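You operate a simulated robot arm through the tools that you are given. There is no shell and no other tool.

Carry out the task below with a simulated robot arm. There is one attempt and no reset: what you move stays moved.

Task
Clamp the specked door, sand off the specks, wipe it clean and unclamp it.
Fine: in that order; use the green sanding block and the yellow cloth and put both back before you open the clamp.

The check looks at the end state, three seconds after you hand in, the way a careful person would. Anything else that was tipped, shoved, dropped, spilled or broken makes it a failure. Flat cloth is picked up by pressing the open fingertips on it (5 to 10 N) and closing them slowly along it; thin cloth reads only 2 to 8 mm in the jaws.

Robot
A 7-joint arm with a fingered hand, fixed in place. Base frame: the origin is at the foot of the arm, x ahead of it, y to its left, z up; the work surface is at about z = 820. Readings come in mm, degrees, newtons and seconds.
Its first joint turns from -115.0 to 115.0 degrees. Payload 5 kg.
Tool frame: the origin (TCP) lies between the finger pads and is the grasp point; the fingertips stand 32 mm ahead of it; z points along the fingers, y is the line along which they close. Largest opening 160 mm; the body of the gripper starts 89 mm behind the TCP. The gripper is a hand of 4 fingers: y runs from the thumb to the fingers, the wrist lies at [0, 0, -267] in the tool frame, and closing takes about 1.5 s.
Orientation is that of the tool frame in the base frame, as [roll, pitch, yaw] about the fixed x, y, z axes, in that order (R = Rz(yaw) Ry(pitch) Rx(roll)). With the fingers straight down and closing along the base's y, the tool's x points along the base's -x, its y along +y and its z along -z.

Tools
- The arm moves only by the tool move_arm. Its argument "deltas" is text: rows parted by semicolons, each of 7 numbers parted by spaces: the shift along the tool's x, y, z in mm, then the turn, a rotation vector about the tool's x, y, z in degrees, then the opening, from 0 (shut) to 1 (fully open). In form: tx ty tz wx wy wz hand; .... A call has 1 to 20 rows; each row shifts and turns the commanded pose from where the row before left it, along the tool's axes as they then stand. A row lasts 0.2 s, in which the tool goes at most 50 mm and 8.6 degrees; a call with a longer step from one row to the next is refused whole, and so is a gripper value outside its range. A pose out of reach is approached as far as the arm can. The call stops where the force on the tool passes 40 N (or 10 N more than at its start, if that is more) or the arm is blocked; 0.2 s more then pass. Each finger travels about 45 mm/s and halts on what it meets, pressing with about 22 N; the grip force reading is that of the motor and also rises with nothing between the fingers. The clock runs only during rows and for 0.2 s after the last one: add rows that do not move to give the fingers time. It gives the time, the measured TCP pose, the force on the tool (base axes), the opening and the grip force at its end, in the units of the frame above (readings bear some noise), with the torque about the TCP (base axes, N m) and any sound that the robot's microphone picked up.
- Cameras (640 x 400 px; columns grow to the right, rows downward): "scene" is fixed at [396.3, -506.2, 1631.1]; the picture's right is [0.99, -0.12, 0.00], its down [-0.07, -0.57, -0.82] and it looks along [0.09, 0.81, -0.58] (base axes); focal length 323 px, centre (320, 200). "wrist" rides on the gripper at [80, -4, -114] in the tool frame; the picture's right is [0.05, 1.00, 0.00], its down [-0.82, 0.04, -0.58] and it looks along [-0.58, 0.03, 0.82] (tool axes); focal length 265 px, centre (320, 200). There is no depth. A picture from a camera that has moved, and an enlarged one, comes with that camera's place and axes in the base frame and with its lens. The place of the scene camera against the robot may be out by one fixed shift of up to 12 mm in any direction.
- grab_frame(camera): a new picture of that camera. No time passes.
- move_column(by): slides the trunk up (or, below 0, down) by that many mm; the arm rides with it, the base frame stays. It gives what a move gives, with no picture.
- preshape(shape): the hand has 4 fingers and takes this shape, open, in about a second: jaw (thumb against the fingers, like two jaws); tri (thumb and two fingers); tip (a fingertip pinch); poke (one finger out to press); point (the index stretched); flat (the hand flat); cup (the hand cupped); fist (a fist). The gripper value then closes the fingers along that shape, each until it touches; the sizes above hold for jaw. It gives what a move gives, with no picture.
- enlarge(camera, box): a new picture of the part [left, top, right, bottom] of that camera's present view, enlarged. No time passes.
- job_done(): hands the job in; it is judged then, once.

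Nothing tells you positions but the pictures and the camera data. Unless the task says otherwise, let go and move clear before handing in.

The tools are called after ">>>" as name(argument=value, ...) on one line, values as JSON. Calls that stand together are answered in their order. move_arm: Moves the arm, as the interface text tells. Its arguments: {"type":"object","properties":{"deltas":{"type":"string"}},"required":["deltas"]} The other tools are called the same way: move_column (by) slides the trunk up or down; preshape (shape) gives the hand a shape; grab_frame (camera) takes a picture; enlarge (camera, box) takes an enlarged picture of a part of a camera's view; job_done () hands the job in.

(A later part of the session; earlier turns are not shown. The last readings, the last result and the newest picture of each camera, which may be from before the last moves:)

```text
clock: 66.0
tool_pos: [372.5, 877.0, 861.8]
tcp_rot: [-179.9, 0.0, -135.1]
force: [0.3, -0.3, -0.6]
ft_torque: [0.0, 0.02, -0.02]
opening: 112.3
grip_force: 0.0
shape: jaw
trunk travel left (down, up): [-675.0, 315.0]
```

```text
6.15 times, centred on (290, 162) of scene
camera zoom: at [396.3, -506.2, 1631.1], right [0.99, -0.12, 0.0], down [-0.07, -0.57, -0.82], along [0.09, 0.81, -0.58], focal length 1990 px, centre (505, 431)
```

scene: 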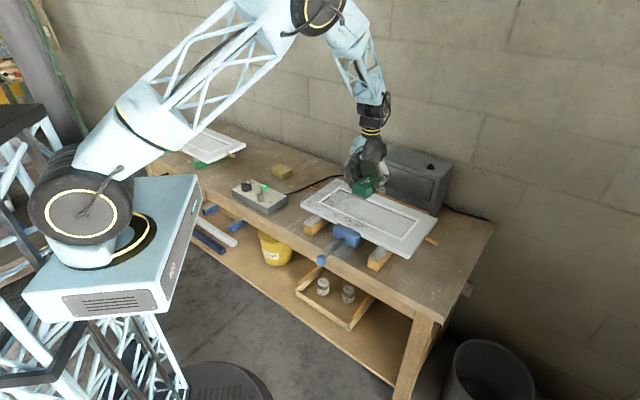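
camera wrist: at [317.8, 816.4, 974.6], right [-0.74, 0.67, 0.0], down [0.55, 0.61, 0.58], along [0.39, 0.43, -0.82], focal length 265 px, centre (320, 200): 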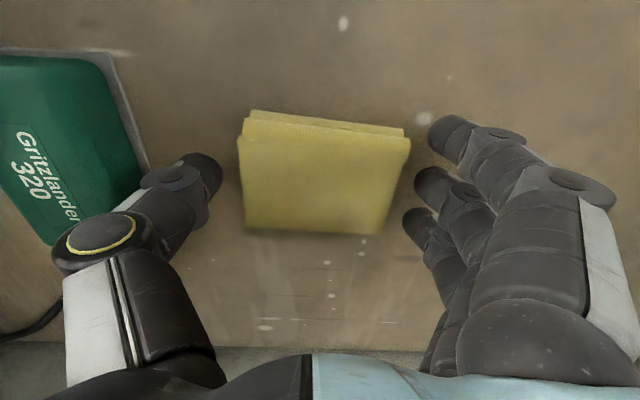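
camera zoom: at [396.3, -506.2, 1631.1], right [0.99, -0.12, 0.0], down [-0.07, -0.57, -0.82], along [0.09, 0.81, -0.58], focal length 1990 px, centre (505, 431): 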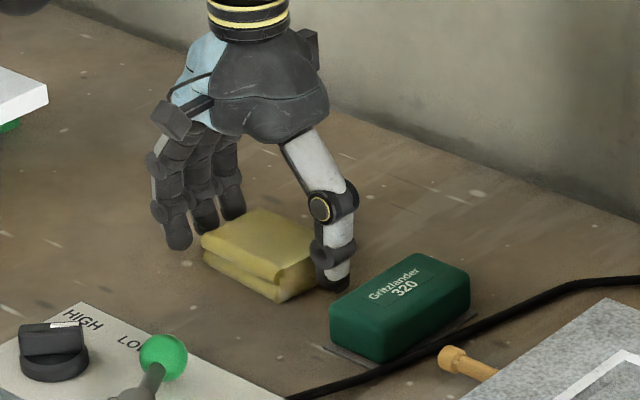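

Fingers straddle the pad with clearance on both sides. I'll close slowly on it.

>>> move_arm(deltas="0 0 0 0 0 0 0.65; 0 0 0 0 0 0 0.6; 0 0 0 0 0 0 0.56; 0 0 0 0 0 0 0.52; 0 0 0 0 0 0 0.48; 0 0 0 0 0 0 0.44; 0 0 0 0 0 0 0.4; 0 0 0 0 0 0 0.4; 0 0 0 0 0 0 0.4")

>>> grab_frame(camera="wrist")

>>> enlarge(camera="scene", box=[250, 130, 330, 195])

```text
clock: 68.0
tool_pos: [372.9, 876.7, 862.2]
tcp_rot: [-180.0, 0.0, -135.0]
force: [0.3, -0.3, 0.2]
ft_torque: [-0.01, 0.02, -0.04]
opening: 83.7
grip_force: 21.9
shape: jaw
trunk travel left (down, up): [-675.0, 315.0]
```

```text
taken
camera wrist: at [317.8, 816.4, 974.7], right [-0.74, 0.67, 0.0], down [0.55, 0.61, 0.58], along [0.39, 0.43, -0.82], focal length 265 px, centre (320, 200)
```

wrist: 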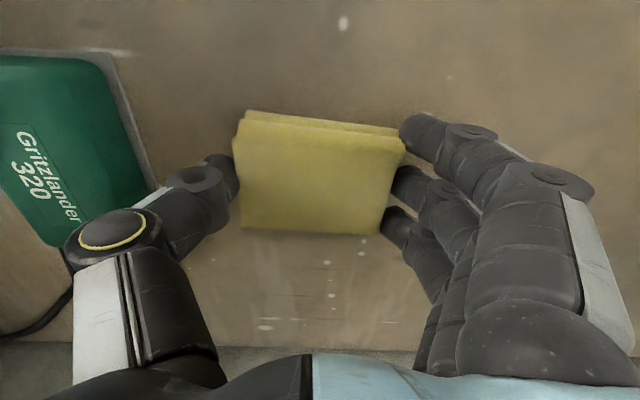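

```text
6.15 times, centred on (290, 162) of scene
camera zoom: at [396.3, -506.2, 1631.1], right [0.99, -0.12, 0.0], down [-0.07, -0.57, -0.82], along [0.09, 0.81, -0.58], focal length 1990 px, centre (505, 431)
```

zoom: 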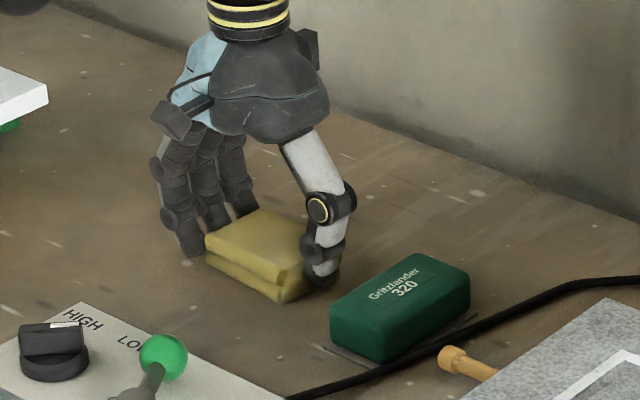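

The pad is gripped at 84 mm with 22 N. I'll lift it and check that it comes along.

>>> move_arm(deltas="0 0 -8 0 0 0 0.35; 0 0 -15 0 0 0 0.35; 0 0 -25 0 0 0 0.35; 0 0 -30 0 0 0 0.35; 0 0 -35 0 0 0 0.35; 0 0 -35 0 0 0 0.35; 0 0 -32 0 0 0 0.35; 0 0 0 0 0 0 0.35")

>>> grab_frame(camera="wrist")

>>> enlarge(camera="scene", box=[240, 90, 330, 195])

```text
clock: 69.8
tool_pos: [371.2, 879.3, 1040.7]
tcp_rot: [-179.9, 0.1, -135.0]
force: [-0.5, -0.6, 0.2]
ft_torque: [-0.03, -0.02, 0.01]
opening: 83.8
grip_force: 22.0
shape: jaw
trunk travel left (down, up): [-675.0, 315.0]
```

```text
taken
camera wrist: at [316.7, 818.0, 1153.3], right [-0.74, 0.67, 0.0], down [0.55, 0.61, 0.58], along [0.39, 0.43, -0.82], focal length 265 px, centre (320, 200)
```

wrist: 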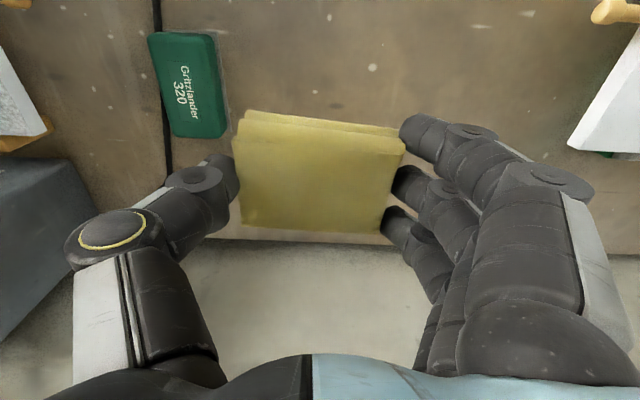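

```text
3.81 times, centred on (285, 142) of scene
camera zoom: at [396.3, -506.2, 1631.1], right [0.99, -0.12, 0.0], down [-0.07, -0.57, -0.82], along [0.09, 0.81, -0.58], focal length 1232 px, centre (453, 419)
```

zoom: 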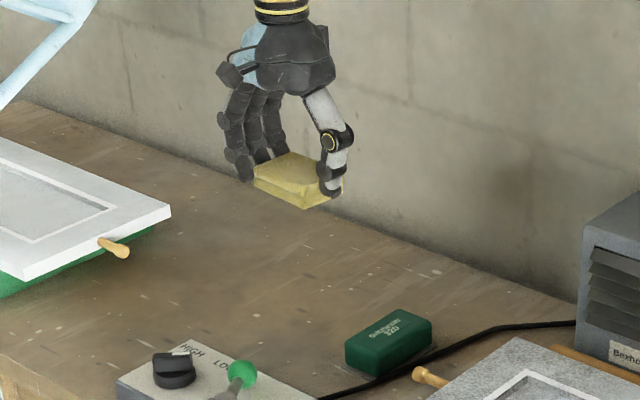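

The pad is held firmly. I'll carry it over to the sanded area of the door.

>>> move_arm(deltas="40.2 0 0 0 0 0 0.35; 40.2 0 0 0 0 0 0.35; 40.2 0 0 0 0 0 0.35; 40.2 0 0 0 0 0 0.35; 0 -37.8 0 0 0 0 0.35; 0 -37.8 0 0 0 0 0.35; 0 -37.8 0 0 0 0 0.35; 0 -37.8 0 0 0 0 0.35; 0 -37.8 0 0 0 0 0.35; 0 -37.8 0 0 0 0 0.35; 0 -37.8 0 0 0 0 0.35; 0 -37.8 0 0 0 0 0.35; 0 -37.8 0 0 0 0 0.35; 0 -37.8 0 0 0 0 0.35; 0 -37.8 0 0 0 0 0.35; 0 -37.8 0 0 0 0 0.35; 0 -37.8 0 0 0 0 0.35; 0 -37.8 0 0 0 0 0.35; 0 0 0 0 0 0 0.35; 0 0 0 0 0 0 0.35")

>>> grab_frame(camera="wrist")

>>> grab_frame(camera="scene")

```text
clock: 74.0
tool_pos: [633.0, 387.0, 1039.8]
tcp_rot: [180.0, -0.1, -135.1]
force: [-0.2, -0.2, -0.5]
ft_torque: [0.0, -0.03, -0.04]
opening: 83.4
grip_force: 21.6
shape: jaw
trunk travel left (down, up): [-675.0, 315.0]
```

```text
taken
camera wrist: at [578.1, 326.1, 1153.4], right [-0.74, 0.67, 0.0], down [0.55, 0.61, 0.58], along [0.39, 0.43, -0.82], focal length 265 px, centre (320, 200)
```

wrist: 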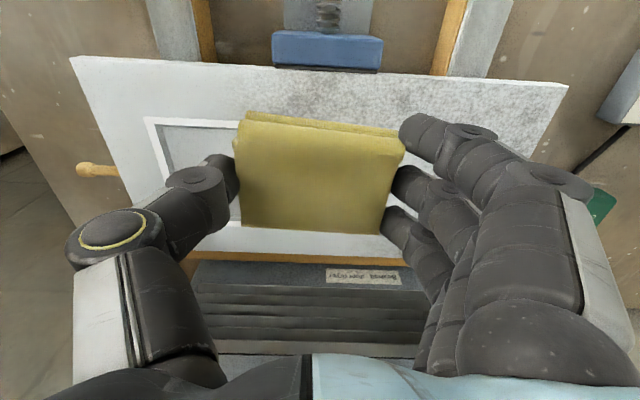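

```text
taken
```

scene: 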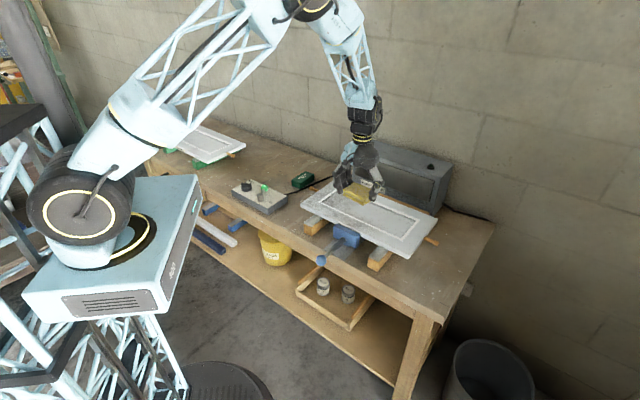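

I'm over the sanded spot. I'll lower to just above the surface and then gently to contact.

>>> move_arm(deltas="0 0 30 0 0 0 0.35; 0 0 30 0 0 0 0.35; 0 0 25 0 0 0 0.35; 0 0 15 0 0 0 0.35; 0 0 3 0 0 0 0.35; 0 0 2 0 0 0 0.35; 0 0 1 0 0 0 0.35; 0 0 0 0 0 0 0.35")

```text
clock: 75.8
tool_pos: [631.2, 388.8, 935.3]
tcp_rot: [180.0, 0.0, -135.0]
force: [0.4, 0.8, 0.0]
ft_torque: [-0.01, 0.01, 0.01]
opening: 83.6
grip_force: 22.1
shape: jaw
trunk travel left (down, up): [-675.0, 315.0]
```

>>> move_arm(deltas="0 0 1 0 0 0 0.35; 0 0 1 0 0 0 0.35; 0 0 1 0 0 0 0.35; 0 0 0 0 0 0 0.35")

>>> enlarge(camera="scene", box=[310, 160, 430, 250])

```text
clock: 76.8
tool_pos: [631.6, 390.4, 934.7]
tcp_rot: [-179.9, 0.0, -135.0]
force: [0.7, -0.2, -1.1]
ft_torque: [-0.01, 0.02, -0.04]
opening: 83.5
grip_force: 22.1
shape: jaw
trunk travel left (down, up): [-675.0, 315.0]
```

```text
4.44 times, centred on (370, 205) of scene
camera zoom: at [396.3, -506.2, 1631.1], right [0.99, -0.12, 0.0], down [-0.07, -0.57, -0.82], along [0.09, 0.81, -0.58], focal length 1437 px, centre (98, 178)
```

zoom: 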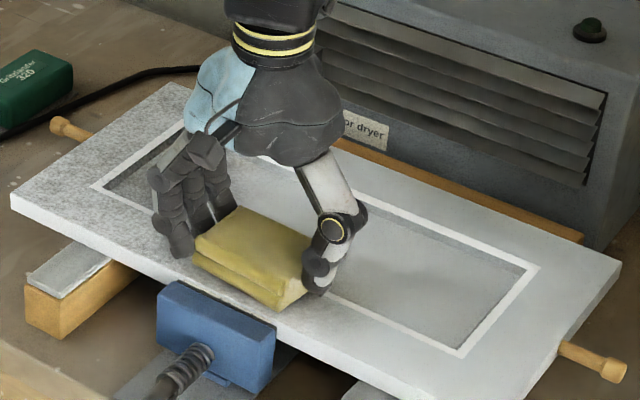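

No contact yet; continuing in 1 mm steps.

>>> move_arm(deltas="0 0 1 0 0 0 0.35; 0 0 1 0 0 0 0.35; 0 0 0 0 0 0 0.35")

>>> move_arm(deltas="0 0 0.7 0 0 0 0.35; 0 0 0.7 0 0 0 0.35; 0 0 0 0 0 0 0.35")

```text
clock: 77.6
tool_pos: [632.1, 389.8, 931.0]
tcp_rot: [180.0, 0.0, -135.0]
force: [-0.2, 0.0, -1.4]
ft_torque: [0.02, 0.01, 0.0]
opening: 83.6
grip_force: 22.5
shape: jaw
trunk travel left (down, up): [-675.0, 315.0]
```

```text
clock: 78.4
tool_pos: [631.6, 390.3, 930.0]
tcp_rot: [-180.0, 0.0, -135.0]
force: [-1.0, -1.6, 6.7]
ft_torque: [-0.04, -0.01, -0.05]
opening: 83.1
grip_force: 22.0
shape: jaw
trunk travel left (down, up): [-675.0, 315.0]
```

Contact at about 7 N. I'll wipe back and forth along the rail over the whole sanded area.

>>> move_arm(deltas="0 -8 0.4 0 0 0 0.35; 0 -10 0 0 0 0 0.35; 0 -10 0 0 0 0 0.35; 0 -10 0 0 0 0 0.35; 0 -10 0 0 0 0 0.35; 0 0 0 0 0 0 0.35")

>>> enlarge(camera="scene", box=[310, 160, 430, 250])

```text
clock: 79.8
tool_pos: [663.2, 353.8, 929.3]
tcp_rot: [-180.0, -0.1, -134.9]
force: [-3.3, 4.0, 11.9]
ft_torque: [0.22, 0.16, -0.03]
opening: 83.0
grip_force: 21.9
shape: jaw
trunk travel left (down, up): [-675.0, 315.0]
```

```text
4.44 times, centred on (370, 205) of scene
camera zoom: at [396.3, -506.2, 1631.1], right [0.99, -0.12, 0.0], down [-0.07, -0.57, -0.82], along [0.09, 0.81, -0.58], focal length 1437 px, centre (98, 178)
```

zoom: 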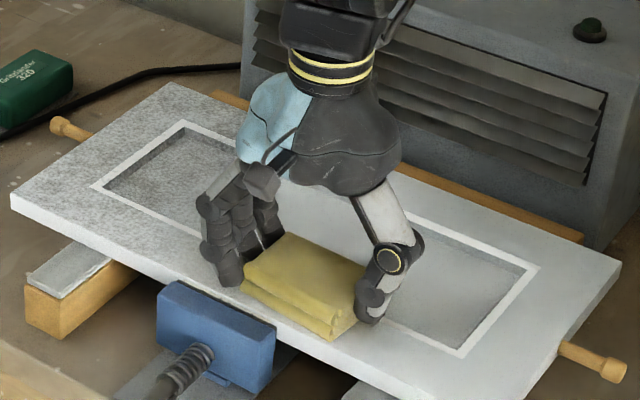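

Let me check whether the wiped strip has changed.

>>> enlarge(camera="scene", box=[320, 200, 380, 240])

>>> grab_frame(camera="wrist")

```text
10.00 times, centred on (350, 220) of scene
camera zoom: at [396.3, -506.2, 1631.1], right [0.99, -0.12, 0.0], down [-0.07, -0.57, -0.82], along [0.09, 0.81, -0.58], focal length 3234 px, centre (20, 0)
```

zoom: 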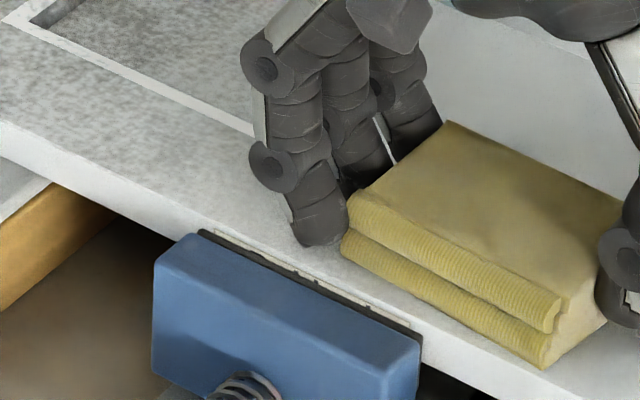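

```text
taken
camera wrist: at [611.1, 293.0, 1042.7], right [-0.74, 0.67, 0.0], down [0.55, 0.61, 0.58], along [0.39, 0.43, -0.82], focal length 265 px, centre (320, 200)
```

wrist: 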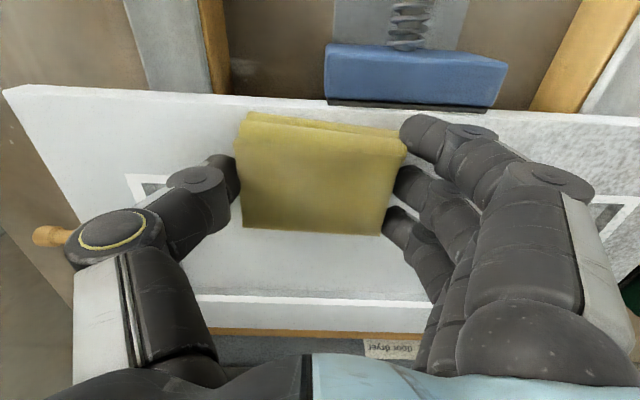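

Wiping clearly removes the grey mottled dust, which covers the whole left part of the door. I'll wipe the full top in lanes, starting with the front rail toward the left end.

>>> move_arm(deltas="3 11.7 0 0 0 0 0.35; 3 11.7 0 0 0 0 0.35; 0 11.7 0 0 0 0 0.35; 0 11.7 0 0 0 0 0.35; 0 11.7 0 0 0 0 0.35; 0 11.7 0 0 0 0 0.35; 0 11.7 0 0 0 0 0.35; 0 11.7 0 0 0 0 0.35; 0 11.7 0 0 0 0 0.35; 0 11.7 0 0 0 0 0.35; 0 11.7 0 0 0 0 0.35; 0 11.7 0 0 0 0 0.35; 0 11.7 0 0 0 0 0.35; 0 11.7 0 0 0 0 0.35; 0 11.7 0 0 0 0 0.35; 0 11.7 0 0 0 0 0.35; 0 0 0 0 0 0 0.35")

>>> enlarge(camera="scene", box=[290, 160, 450, 270])

>>> grab_frame(camera="wrist")

```text
clock: 83.4
tool_pos: [526.5, 482.0, 928.9]
tcp_rot: [-180.0, 0.0, -134.9]
force: [0.7, -1.7, 3.8]
ft_torque: [-0.03, -0.01, 0.03]
opening: 82.8
grip_force: 21.9
shape: jaw
trunk travel left (down, up): [-675.0, 315.0]
```

```text
3.64 times, centred on (370, 215) of scene
camera zoom: at [396.3, -506.2, 1631.1], right [0.99, -0.12, 0.0], down [-0.07, -0.57, -0.82], along [0.09, 0.81, -0.58], focal length 1176 px, centre (138, 146)
```

zoom: 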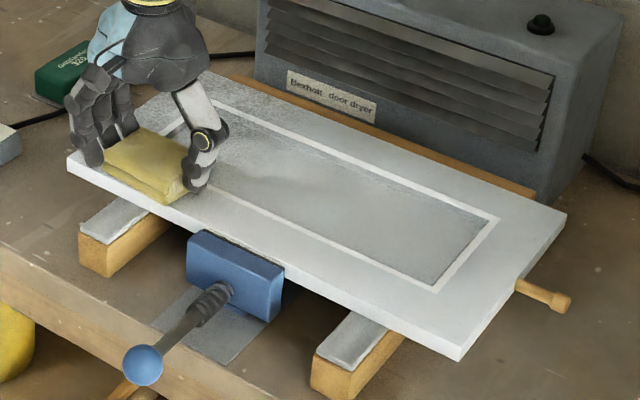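

```text
taken
camera wrist: at [473.1, 421.3, 1042.8], right [-0.74, 0.67, 0.0], down [0.55, 0.61, 0.58], along [0.39, 0.43, -0.82], focal length 265 px, centre (320, 200)
```

wrist: 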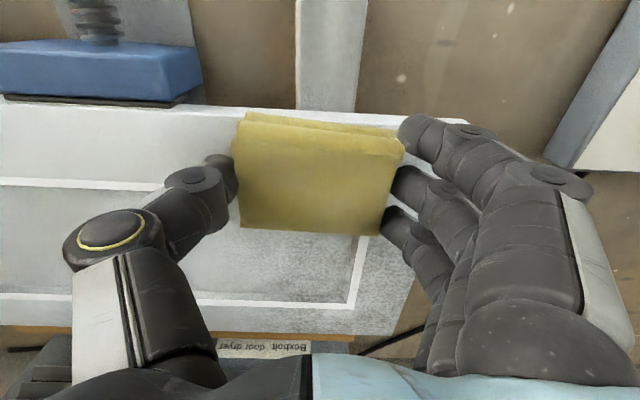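

The front rail comes out clean in one pass. I'll continue to the left end, then wipe up the left rail.

>>> move_arm(deltas="0 10 0.4 0 0 0 0.35; 0 10 0.3 0 0 0 0.35; 0 10 0 0 0 0 0.35; 0 10 0 0 0 0 0.35; 0 8 0 0 0 0 0.35; 0 0 0 0 0 0 0.35")

>>> grab_frame(camera="wrist")

>>> enlarge(camera="scene", box=[280, 140, 400, 240])

```text
clock: 84.8
tool_pos: [494.8, 514.6, 929.0]
tcp_rot: [-180.0, 0.1, -134.9]
force: [7.2, -6.3, 21.4]
ft_torque: [-0.25, -0.33, 0.01]
opening: 82.1
grip_force: 22.2
shape: jaw
trunk travel left (down, up): [-675.0, 315.0]
```

```text
taken
camera wrist: at [440.8, 454.2, 1041.6], right [-0.74, 0.67, 0.0], down [0.55, 0.61, 0.58], along [0.39, 0.43, -0.82], focal length 265 px, centre (320, 200)
```

wrist: 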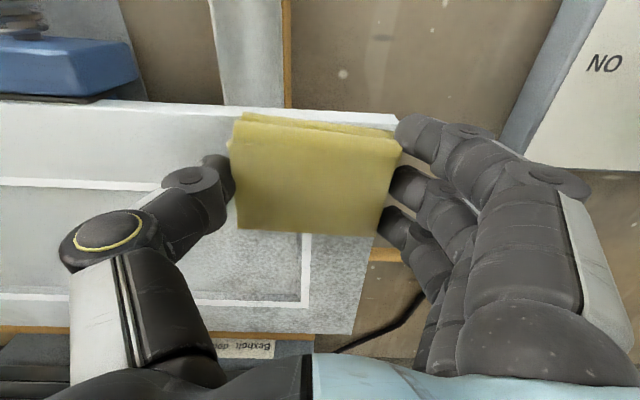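

```text
4.00 times, centred on (340, 190) of scene
camera zoom: at [396.3, -506.2, 1631.1], right [0.99, -0.12, 0.0], down [-0.07, -0.57, -0.82], along [0.09, 0.81, -0.58], focal length 1293 px, centre (240, 240)
```

zoom: 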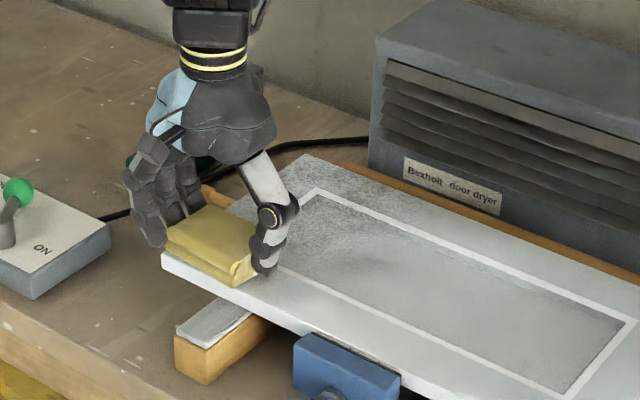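

I'll check the peg height and the fence height before wiping toward the back.

>>> enlarge(camera="scene", box=[405, 205, 455, 255])

>>> enlarge(camera="wrist", box=[190, 220, 450, 380])

>>> enlarge(camera="scene", box=[320, 150, 420, 220])

```text
8.00 times, centred on (430, 230) of scene
camera zoom: at [396.3, -506.2, 1631.1], right [0.99, -0.12, 0.0], down [-0.07, -0.57, -0.82], along [0.09, 0.81, -0.58], focal length 2587 px, centre (-560, -40)
```

zoom: 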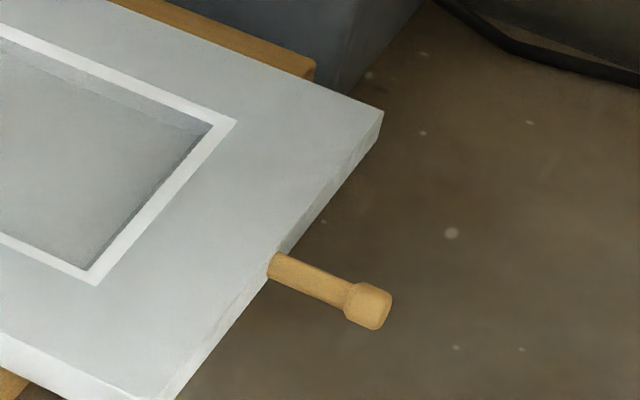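

```text
2.46 times, centred on (320, 300) of wrist
camera zoom: at [440.8, 454.2, 1041.6], right [-0.74, 0.67, 0.0], down [0.55, 0.61, 0.58], along [0.39, 0.43, -0.82], focal length 653 px, centre (320, -46)
```

zoom: 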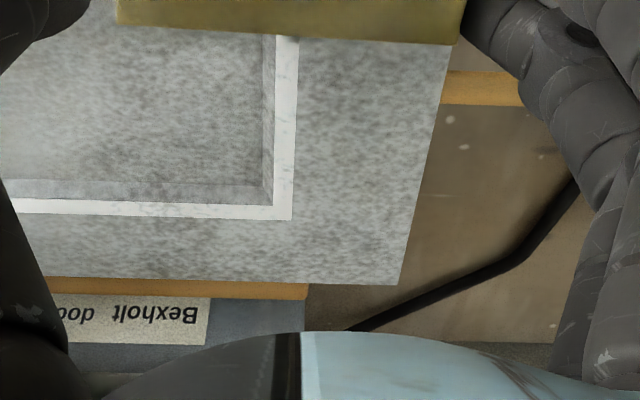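

```text
5.71 times, centred on (370, 185) of scene
camera zoom: at [396.3, -506.2, 1631.1], right [0.99, -0.12, 0.0], down [-0.07, -0.57, -0.82], along [0.09, 0.81, -0.58], focal length 1848 px, centre (34, 286)
```

zoom: 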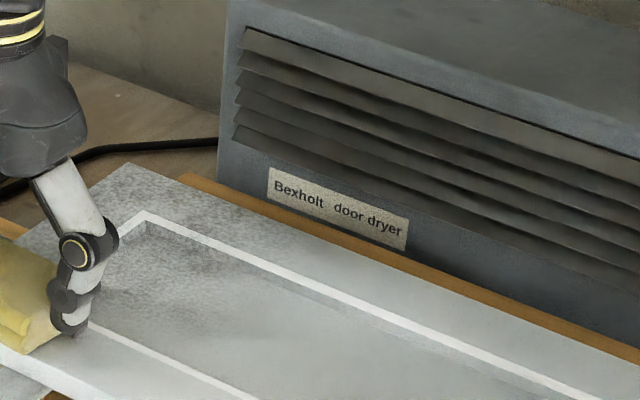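

The pegs sit below the door surface and the fence is only slightly higher than the door, so I'll stop short of it. Now wiping up the left rail.

>>> move_arm(deltas="-8 0 -0.6 0 0 0 0.35; -11 0 0 0 0 0 0.35; -11 0 0 0 0 0 0.35; -11 0 0 0 0 0 0.35; -11 0 0 0 0 0 0.35; -11 0 0 0 0 0 0.35; -11 0 0 0 0 0 0.35; -11 0 0 0 0 0 0.35; 0 0 0 0 0 0 0.35")

>>> enlarge(camera="scene", box=[280, 140, 400, 240])

>>> grab_frame(camera="wrist")

```text
clock: 86.8
tool_pos: [554.5, 578.4, 928.9]
tcp_rot: [-180.0, 0.0, -134.9]
force: [-1.4, -1.4, 4.5]
ft_torque: [0.02, 0.06, 0.01]
opening: 82.5
grip_force: 21.7
shape: jaw
trunk travel left (down, up): [-675.0, 315.0]
```

```text
4.00 times, centred on (340, 190) of scene
camera zoom: at [396.3, -506.2, 1631.1], right [0.99, -0.12, 0.0], down [-0.07, -0.57, -0.82], along [0.09, 0.81, -0.58], focal length 1293 px, centre (240, 240)
```

zoom: 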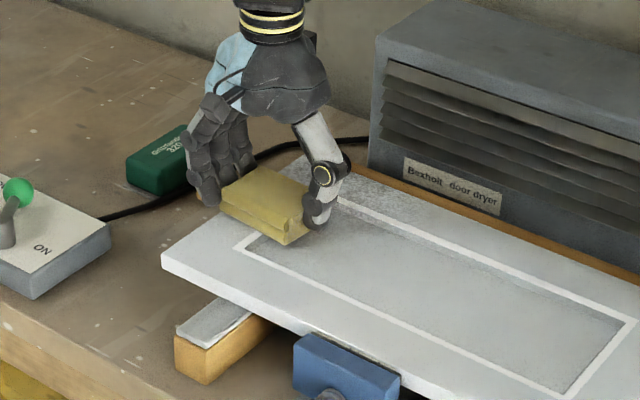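

```text
taken
camera wrist: at [500.9, 517.6, 1042.6], right [-0.74, 0.67, 0.0], down [0.55, 0.61, 0.58], along [0.39, 0.43, -0.82], focal length 265 px, centre (320, 200)
```

wrist: 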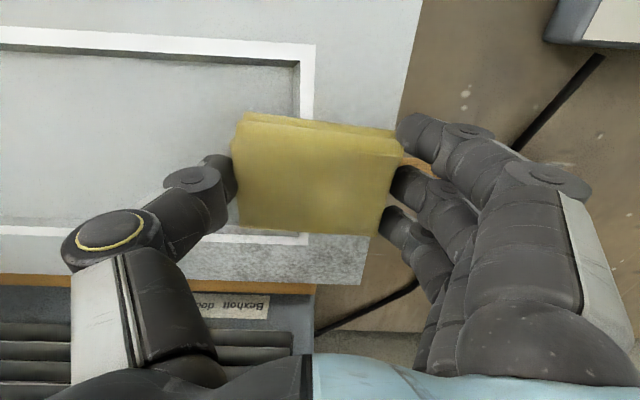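

Very effective. I'll continue along the left rail to the back, stopping before the fence.

>>> move_arm(deltas="-10 0 0.3 0 0 0 0.35; -10 0 0 0 0 0 0.35; -10 0 0 0 0 0 0.35; -10 0 0 0 0 0 0.35; -10 0 0 0 0 0 0.35; -10 0 0 0 0 0 0.35; -8 0 0 0 0 0 0.35; 0 0 0 0 0 0 0.35")

>>> enlarge(camera="scene", box=[280, 120, 420, 220])

>>> grab_frame(camera="wrist")

```text
clock: 88.6
tool_pos: [603.1, 624.6, 929.1]
tcp_rot: [-180.0, 0.1, -135.0]
force: [-3.1, -2.3, 11.4]
ft_torque: [-0.03, 0.04, -0.02]
opening: 82.8
grip_force: 21.8
shape: jaw
trunk travel left (down, up): [-675.0, 315.0]
```

```text
4.00 times, centred on (350, 170) of scene
camera zoom: at [396.3, -506.2, 1631.1], right [0.99, -0.12, 0.0], down [-0.07, -0.57, -0.82], along [0.09, 0.81, -0.58], focal length 1293 px, centre (200, 320)
```

zoom: 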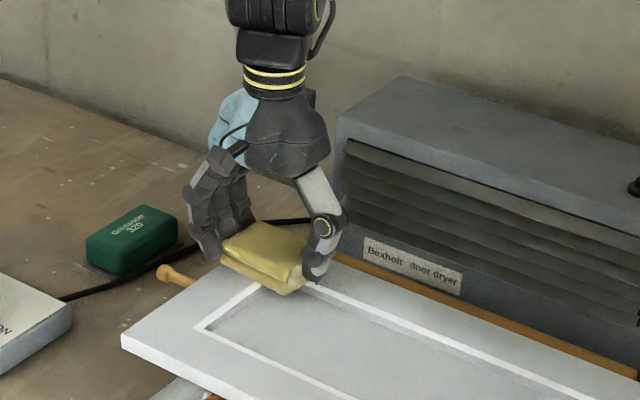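

```text
taken
camera wrist: at [548.1, 563.9, 1042.1], right [-0.74, 0.67, 0.0], down [0.55, 0.61, 0.58], along [0.39, 0.43, -0.82], focal length 265 px, centre (320, 200)
```

wrist: 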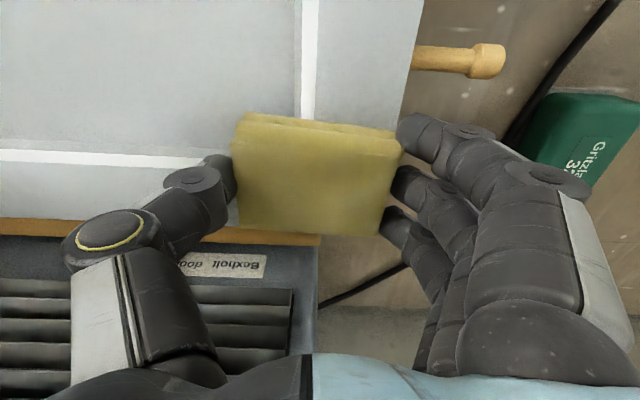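

The left rail is clean. Next lane: along the back rail to the right.

>>> move_arm(deltas="0 -11 0 0 0 0 0.35; 0 -11 0 0 0 0 0.35; 0 -11 0 0 0 0 0.35; 0 -11 0 0 0 0 0.35; 0 -11 0 0 0 0 0.35; 0 -11 0 0 0 0 0.35; 0 -11 0 0 0 0 0.35; 0 -11 0 0 0 0 0.35; 0 0 0 0 0 0 0.35")

>>> grab_frame(camera="wrist")

>>> enlarge(camera="scene", box=[280, 120, 440, 230])

```text
clock: 90.6
tool_pos: [665.6, 563.9, 929.3]
tcp_rot: [-179.9, 0.2, -135.1]
force: [-5.5, 4.3, 18.4]
ft_torque: [0.34, 0.29, 0.01]
opening: 82.6
grip_force: 22.3
shape: jaw
trunk travel left (down, up): [-675.0, 315.0]
```

```text
taken
camera wrist: at [611.0, 503.0, 1041.6], right [-0.74, 0.67, 0.0], down [0.55, 0.61, 0.58], along [0.39, 0.43, -0.82], focal length 265 px, centre (320, 200)
```

wrist: 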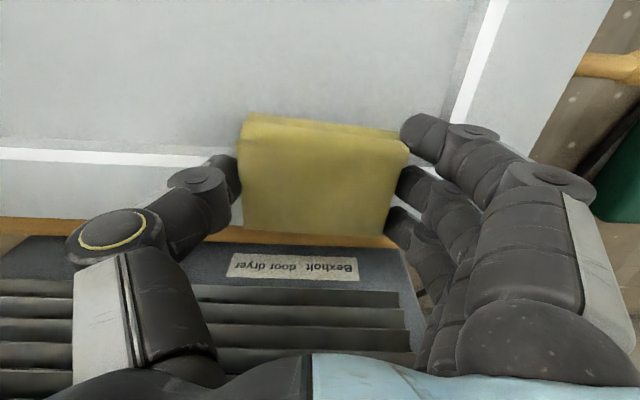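

```text
3.64 times, centred on (360, 175) of scene
camera zoom: at [396.3, -506.2, 1631.1], right [0.99, -0.12, 0.0], down [-0.07, -0.57, -0.82], along [0.09, 0.81, -0.58], focal length 1176 px, centre (174, 291)
```

zoom: 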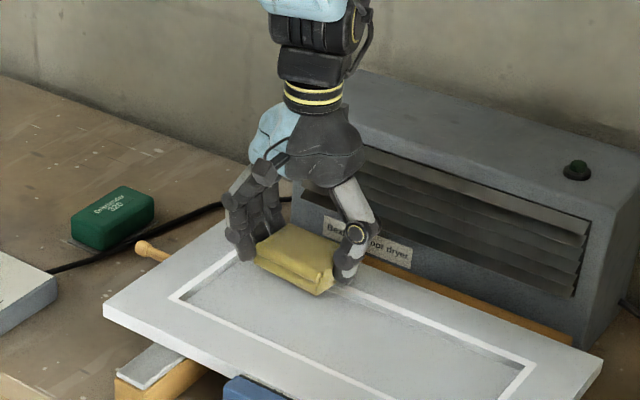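

Clean so far. Continuing along the back rail.

>>> move_arm(deltas="0 -11 -0.3 0 0 0 0.35; 0 -11 0 0 0 0 0.35; 0 -11 0 0 0 0 0.35; 0 -11 0 0 0 0 0.35; 0 -11 0 0 0 0 0.35; 0 -11 0 0 0 0 0.35; 0 -11 0 0 0 0 0.35; 0 -11 0 0 0 0 0.35; 0 -11 0 0 0 0 0.35; 0 -11 0 0 0 0 0.35; 0 -11 0 0 0 0 0.35; 0 -11 0 0 0 0 0.35; 0 -11 0 0 0 0 0.35; 0 -11 0 0 0 0 0.35; 0 0 0 0 0 0 0.35")

>>> grab_frame(camera="wrist")

>>> enlarge(camera="scene", box=[290, 140, 450, 260])

```text
clock: 93.8
tool_pos: [775.2, 455.8, 930.5]
tcp_rot: [-180.0, 0.0, -135.0]
force: [-1.9, 1.3, 5.5]
ft_torque: [0.12, 0.1, 0.03]
opening: 82.9
grip_force: 22.3
shape: jaw
trunk travel left (down, up): [-675.0, 315.0]
```

```text
taken
camera wrist: at [721.0, 394.5, 1042.2], right [-0.74, 0.67, 0.0], down [0.55, 0.61, 0.58], along [0.39, 0.43, -0.82], focal length 265 px, centre (320, 200)
```

wrist: 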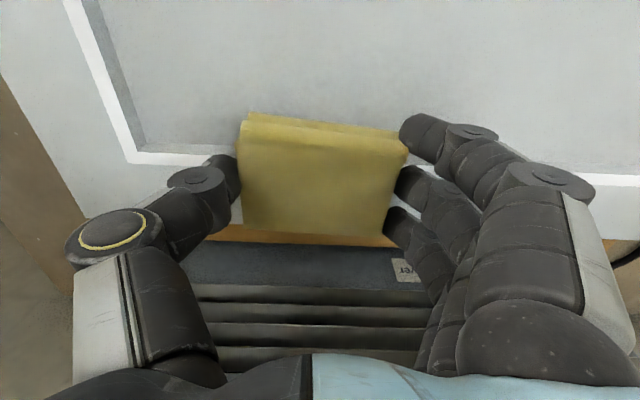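

```text
3.33 times, centred on (370, 200) of scene
camera zoom: at [396.3, -506.2, 1631.1], right [0.99, -0.12, 0.0], down [-0.07, -0.57, -0.82], along [0.09, 0.81, -0.58], focal length 1078 px, centre (153, 200)
```

zoom: 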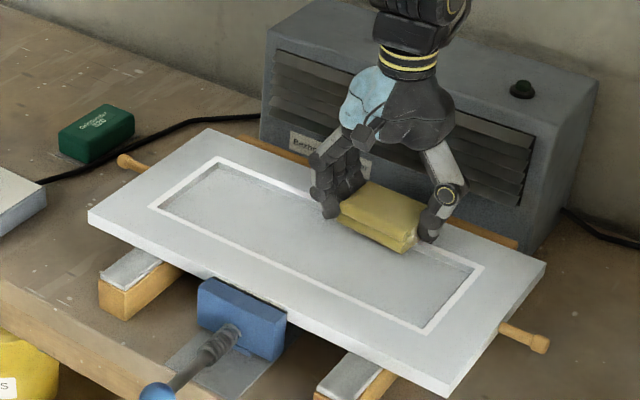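

The door looks nearly clean. I'll lift off and inspect the whole surface, especially the recessed panel.

>>> move_arm(deltas="0 0 -10 0 0 0 0.35; 0 0 -30 0 0 0 0.35; 0 0 -40 0 0 0 0.35; 0 0 -40 0 0 0 0.35; 40 0 0 0 0 0 0.35; 40 0 0 0 0 0 0.35; 40 0 0 0 0 0 0.35; 40 0 0 0 0 0 0.35; 0 0 0 0 0 0 0.35; 0 0 0 0 0 0 0.35")

>>> grab_frame(camera="wrist")

>>> enlarge(camera="scene", box=[290, 160, 450, 270])

>>> enlarge(camera="scene", box=[295, 175, 365, 225])

```text
clock: 96.0
tool_pos: [661.0, 338.4, 1047.9]
tcp_rot: [180.0, -0.1, -134.9]
force: [-0.9, 0.0, -0.1]
ft_torque: [0.0, -0.03, 0.04]
opening: 82.6
grip_force: 21.7
shape: jaw
trunk travel left (down, up): [-675.0, 315.0]
```

```text
taken
camera wrist: at [607.4, 278.0, 1161.0], right [-0.74, 0.67, 0.0], down [0.55, 0.61, 0.58], along [0.39, 0.43, -0.82], focal length 265 px, centre (320, 200)
```

wrist: 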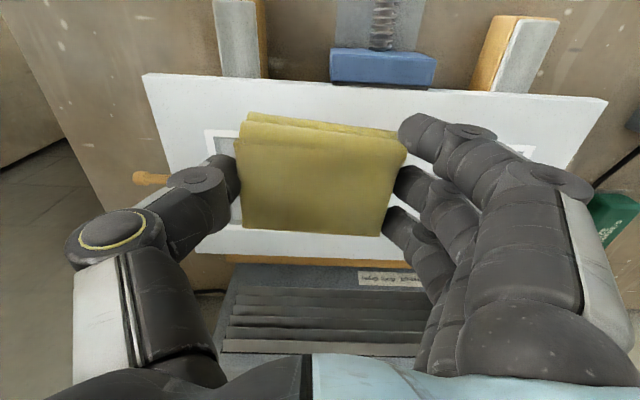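

```text
3.64 times, centred on (370, 215) of scene
camera zoom: at [396.3, -506.2, 1631.1], right [0.99, -0.12, 0.0], down [-0.07, -0.57, -0.82], along [0.09, 0.81, -0.58], focal length 1176 px, centre (138, 146)
```

zoom: 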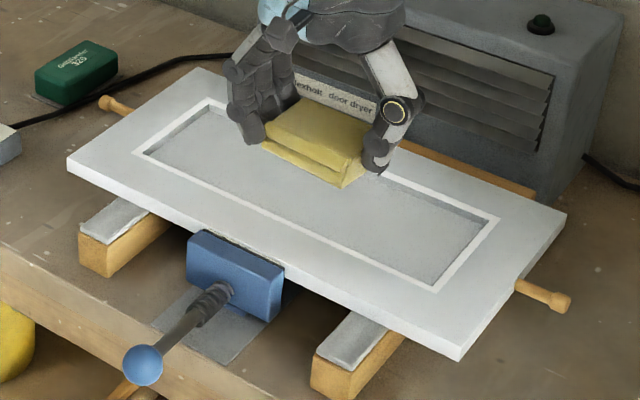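

```text
8.00 times, centred on (330, 200) of scene
camera zoom: at [396.3, -506.2, 1631.1], right [0.99, -0.12, 0.0], down [-0.07, -0.57, -0.82], along [0.09, 0.81, -0.58], focal length 2587 px, centre (240, 200)
```

zoom: 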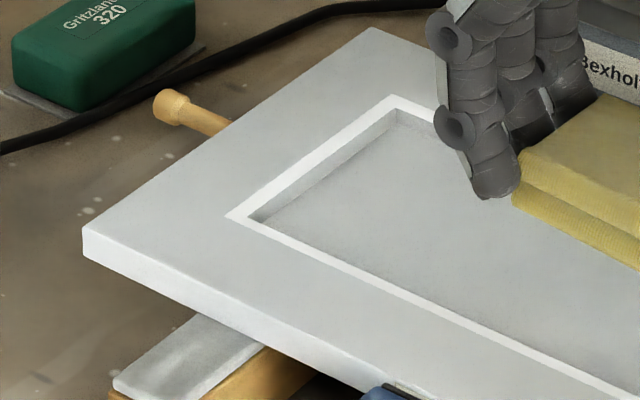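

The surface appears clean. Let me look very closely at the sanded rail and the panel for any residue.

>>> enlarge(camera="scene", box=[325, 195, 385, 235])

>>> enlarge(camera="scene", box=[370, 200, 440, 250])

>>> enlarge(camera="wrist", box=[140, 60, 610, 160])

```text
10.00 times, centred on (355, 215) of scene
camera zoom: at [396.3, -506.2, 1631.1], right [0.99, -0.12, 0.0], down [-0.07, -0.57, -0.82], along [0.09, 0.81, -0.58], focal length 3234 px, centre (-30, 50)
```

zoom: 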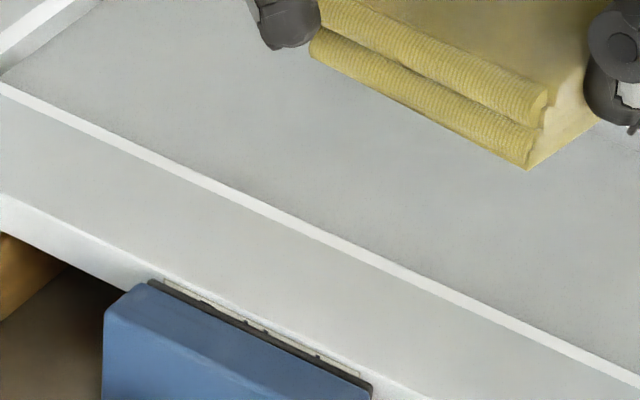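

```text
8.00 times, centred on (405, 225) of scene
camera zoom: at [396.3, -506.2, 1631.1], right [0.99, -0.12, 0.0], down [-0.07, -0.57, -0.82], along [0.09, 0.81, -0.58], focal length 2587 px, centre (-360, 0)
```

zoom: 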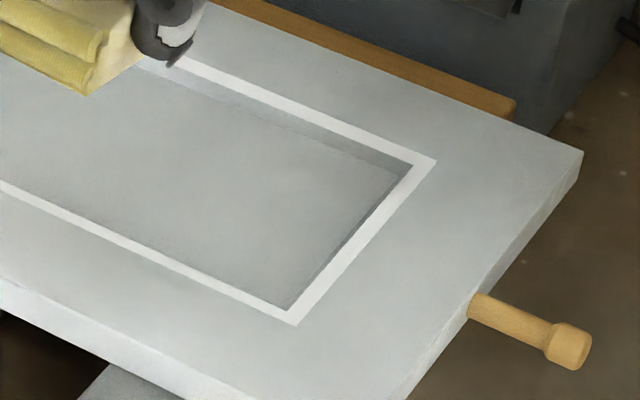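

```text
1.36 times, centred on (375, 110) of wrist
camera zoom: at [607.4, 278.0, 1161.0], right [-0.74, 0.67, 0.0], down [0.55, 0.61, 0.58], along [0.39, 0.43, -0.82], focal length 361 px, centre (245, 323)
```

zoom: 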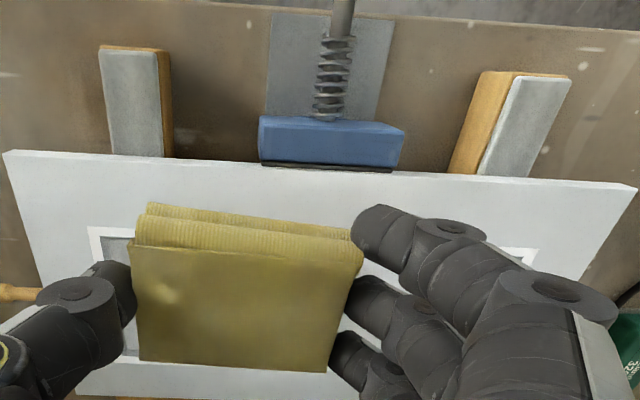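

All visible surfaces look clean. For thoroughness I'll also wipe once down the middle of the recessed panel.

>>> move_arm(deltas="-31 0 0 0 0 0 0.35; -31 0 0 0 0 0 0.35; -31 0 0 0 0 0 0.35; 0 0 35 0 0 0 0.35; 0 0 35 0 0 0 0.35; 0 0 30 0 0 0 0.35; 0 0 12 0 0 0 0.35; 0 0 0 0 0 0 0.35; 0 0 0 0 0 0 0.35")

>>> grab_frame(camera="wrist")

```text
clock: 98.0
tool_pos: [728.7, 405.2, 936.7]
tcp_rot: [-180.0, -0.1, -135.0]
force: [0.5, 0.0, -1.1]
ft_torque: [0.0, -0.02, -0.01]
opening: 82.5
grip_force: 21.7
shape: jaw
trunk travel left (down, up): [-675.0, 315.0]
```

```text
taken
camera wrist: at [674.1, 345.0, 1049.8], right [-0.74, 0.67, 0.0], down [0.55, 0.61, 0.58], along [0.39, 0.43, -0.82], focal length 265 px, centre (320, 200)
```

wrist: 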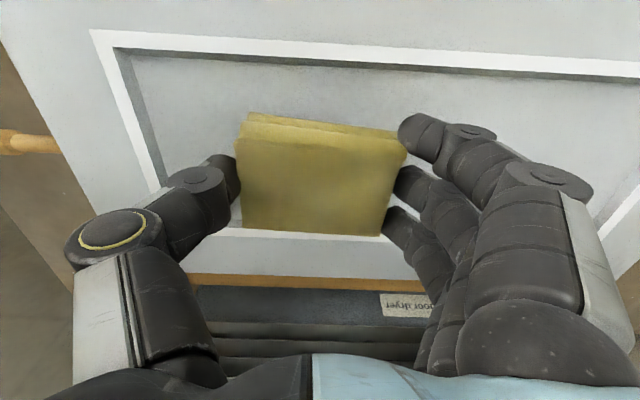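

I'm over the panel's middle; lowering gently to contact in the recess.

>>> move_arm(deltas="0 0 2 0 0 0 0.35; 0 0 2 0 0 0 0.35; 0 0 2 0 0 0 0.35; 0 0 0 0 0 0 0.35")

>>> move_arm(deltas="0 0 1 0 0 0 0.35; 0 0 1 0 0 0 0.35; 0 0 0 0 0 0 0.35")

```text
clock: 99.0
tool_pos: [727.5, 405.5, 930.0]
tcp_rot: [180.0, -0.1, -135.0]
force: [-0.8, -1.0, -0.1]
ft_torque: [0.03, -0.03, -0.02]
opening: 82.6
grip_force: 22.3
shape: jaw
trunk travel left (down, up): [-675.0, 315.0]
```

```text
clock: 99.8
tool_pos: [726.8, 406.1, 929.3]
tcp_rot: [179.9, 0.0, -135.0]
force: [-0.3, -0.7, -0.6]
ft_torque: [0.0, 0.0, -0.01]
opening: 82.4
grip_force: 22.3
shape: jaw
trunk travel left (down, up): [-675.0, 315.0]
```

>>> move_arm(deltas="0 0 1 0 0 0 0.35; 0 0 1 0 0 0 0.35; 0 0 0 0 0 0 0.35")

>>> move_arm(deltas="0 0 1 0 0 0 0.35; 0 0 0.7 0 0 0 0.35; 0 0 0 0 0 0 0.35")

```text
clock: 100.6
tool_pos: [727.4, 407.1, 926.6]
tcp_rot: [180.0, 0.0, -135.0]
force: [-0.3, 0.3, 0.5]
ft_torque: [-0.01, -0.03, 0.03]
opening: 82.5
grip_force: 22.0
shape: jaw
trunk travel left (down, up): [-675.0, 315.0]
```

```text
clock: 101.4
tool_pos: [727.9, 405.5, 925.8]
tcp_rot: [180.0, 0.0, -135.0]
force: [0.5, -0.4, -1.0]
ft_torque: [0.0, -0.02, -0.01]
opening: 82.6
grip_force: 22.6
shape: jaw
trunk travel left (down, up): [-675.0, 315.0]
```

No contact yet; the panel is a bit deeper. I'll go on a few more mm.

>>> move_arm(deltas="0 0 1 0 0 0 0.35; 0 0 0.8 0 0 0 0.35; 0 0 0 0 0 0 0.35")

>>> move_arm(deltas="0 0 0.8 0 0 0 0.35; 0 0 0.8 0 0 0 0.35; 0 0 0 0 0 0 0.35")

```text
clock: 102.2
tool_pos: [727.5, 404.9, 923.8]
tcp_rot: [180.0, -0.1, -135.0]
force: [0.1, 0.9, -0.3]
ft_torque: [-0.01, 0.01, 0.01]
opening: 82.3
grip_force: 22.0
shape: jaw
trunk travel left (down, up): [-675.0, 315.0]
```

```text
clock: 103.0
tool_pos: [726.2, 405.4, 923.1]
tcp_rot: [180.0, 0.0, -135.0]
force: [-0.4, 0.3, 2.0]
ft_torque: [0.05, 0.05, 0.0]
opening: 82.6
grip_force: 21.8
shape: jaw
trunk travel left (down, up): [-675.0, 315.0]
```

Light contact on the panel. I'll wipe along it to the left, staying inside the recess.

>>> move_arm(deltas="0 6 0.5 0 0 0 0.35; 0 10 0 0 0 0 0.35; 0 10 0 0 0 0 0.35; 0 10 0 0 0 0 0.35; 0 10 0 0 0 0 0.35; 0 10 0 0 0 0 0.35; 0 10 0 0 0 0 0.35; 0 10 0 0 0 0 0.35; 0 10 0 0 0 0 0.35; 0 10 0 0 0 0 0.35; 0 10 0 0 0 0 0.35; 0 10 0 0 0 0 0.35; 0 10 0 0 0 0 0.35; 0 10 0 0 0 0 0.35; 0 10 0 0 0 0 0.35; 0 0 0 0 0 0 0.35")

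>>> grab_frame(camera="wrist")

```text
clock: 106.4
tool_pos: [623.6, 509.6, 921.2]
tcp_rot: [180.0, 0.0, -135.1]
force: [5.6, -5.2, 19.2]
ft_torque: [-0.2, -0.27, 0.0]
opening: 82.1
grip_force: 21.9
shape: jaw
trunk travel left (down, up): [-675.0, 315.0]
```

```text
taken
camera wrist: at [569.0, 448.6, 1034.4], right [-0.74, 0.67, 0.0], down [0.55, 0.61, 0.58], along [0.39, 0.43, -0.82], focal length 265 px, centre (320, 200)
```

wrist: 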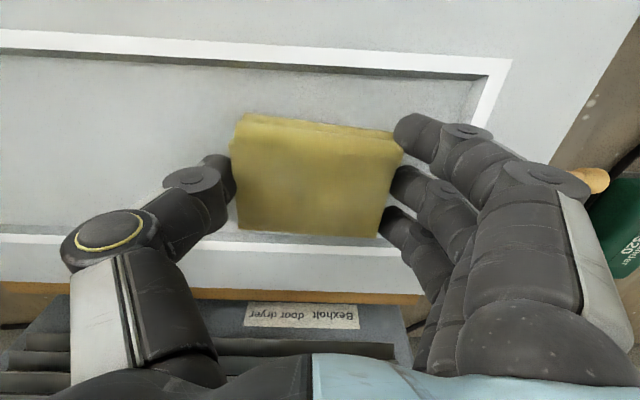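

The panel is wiped too. I'll lift off and carry the cloth back above its home spot.

>>> move_arm(deltas="0 0 -10 0 0 0 0.35; 0 0 -30 0 0 0 0.35; 0 0 -40 0 0 0 0.35; 0 0 -40 0 0 0 0.35; 0 39.8 0 0 0 0 0.35; 0 39.8 0 0 0 0 0.35; 0 39.8 0 0 0 0 0.35; 0 39.8 0 0 0 0 0.35; 0 39.8 0 0 0 0 0.35; 0 39.8 0 0 0 0 0.35; 0 39.8 0 0 0 0 0.35; 0 39.8 0 0 0 0 0.35; 0 39.8 0 0 0 0 0.35; 0 39.8 0 0 0 0 0.35; 0 40 0 0 0 0 0.35; -40.4 0 0 0 0 0 0.35; -40.4 0 0 0 0 0 0.35; 0 0 0 0 0 0 0.35; 0 0 0 0 0 0 0.35; 0 0 0 0 0 0 0.35")

>>> grab_frame(camera="wrist")

>>> enlarge(camera="scene", box=[290, 160, 450, 270])

```text
clock: 110.6
tool_pos: [370.2, 875.3, 1042.1]
tcp_rot: [-179.9, -0.1, -135.0]
force: [0.2, -0.1, -0.2]
ft_torque: [0.03, 0.02, 0.01]
opening: 82.3
grip_force: 22.0
shape: jaw
trunk travel left (down, up): [-675.0, 315.0]
```

```text
taken
camera wrist: at [315.6, 816.6, 1155.5], right [-0.74, 0.67, 0.0], down [0.55, 0.61, 0.58], along [0.39, 0.43, -0.82], focal length 265 px, centre (320, 200)
```

wrist: 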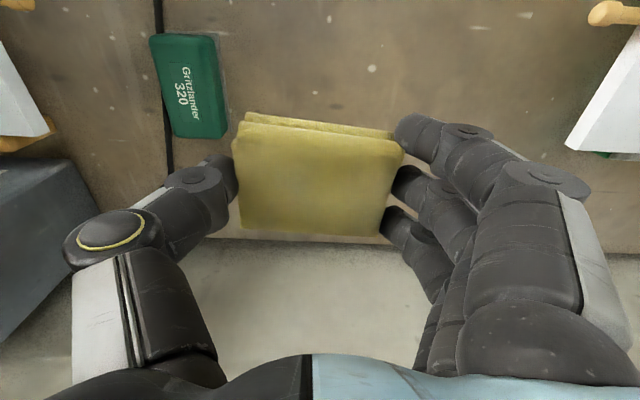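

```text
3.64 times, centred on (370, 215) of scene
camera zoom: at [396.3, -506.2, 1631.1], right [0.99, -0.12, 0.0], down [-0.07, -0.57, -0.82], along [0.09, 0.81, -0.58], focal length 1176 px, centre (138, 146)
```

zoom: 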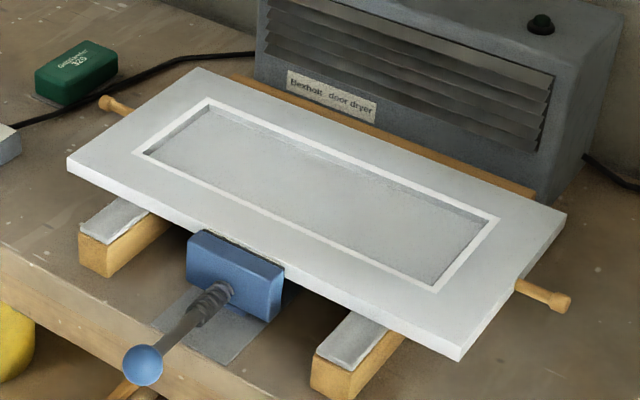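

The cloth is above its home. Before setting it down I'll double-check the door for residue.

>>> enlarge(camera="scene", box=[330, 175, 400, 225])

>>> enlarge(camera="scene", box=[300, 175, 370, 225])

>>> enlarge(camera="scene", box=[360, 200, 430, 250])

```text
8.00 times, centred on (365, 200) of scene
camera zoom: at [396.3, -506.2, 1631.1], right [0.99, -0.12, 0.0], down [-0.07, -0.57, -0.82], along [0.09, 0.81, -0.58], focal length 2587 px, centre (-40, 200)
```

zoom: 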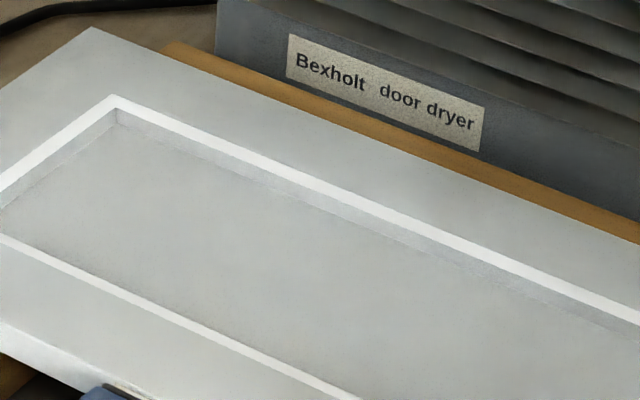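

```text
8.00 times, centred on (335, 200) of scene
camera zoom: at [396.3, -506.2, 1631.1], right [0.99, -0.12, 0.0], down [-0.07, -0.57, -0.82], along [0.09, 0.81, -0.58], focal length 2587 px, centre (200, 200)
```

zoom: 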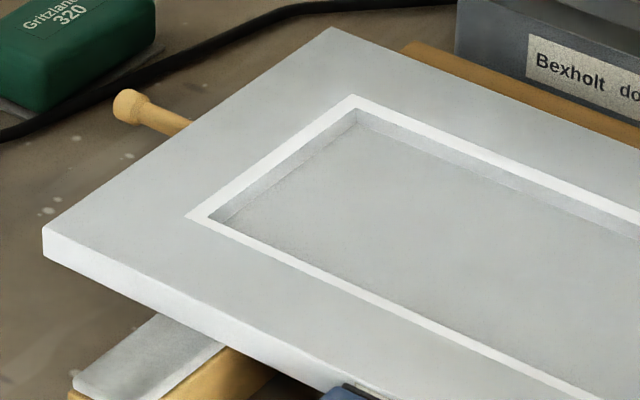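

```text
8.00 times, centred on (395, 225) of scene
camera zoom: at [396.3, -506.2, 1631.1], right [0.99, -0.12, 0.0], down [-0.07, -0.57, -0.82], along [0.09, 0.81, -0.58], focal length 2587 px, centre (-280, 0)
```

zoom: 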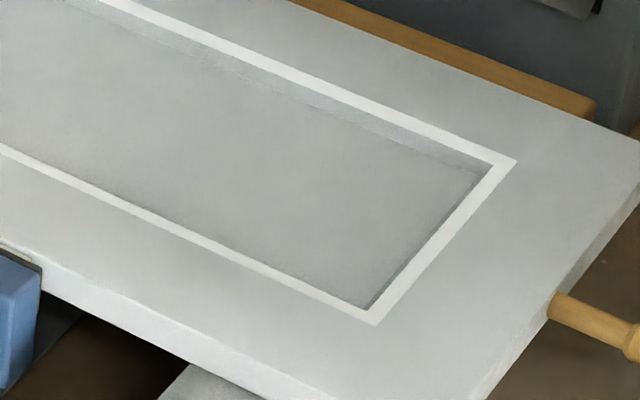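

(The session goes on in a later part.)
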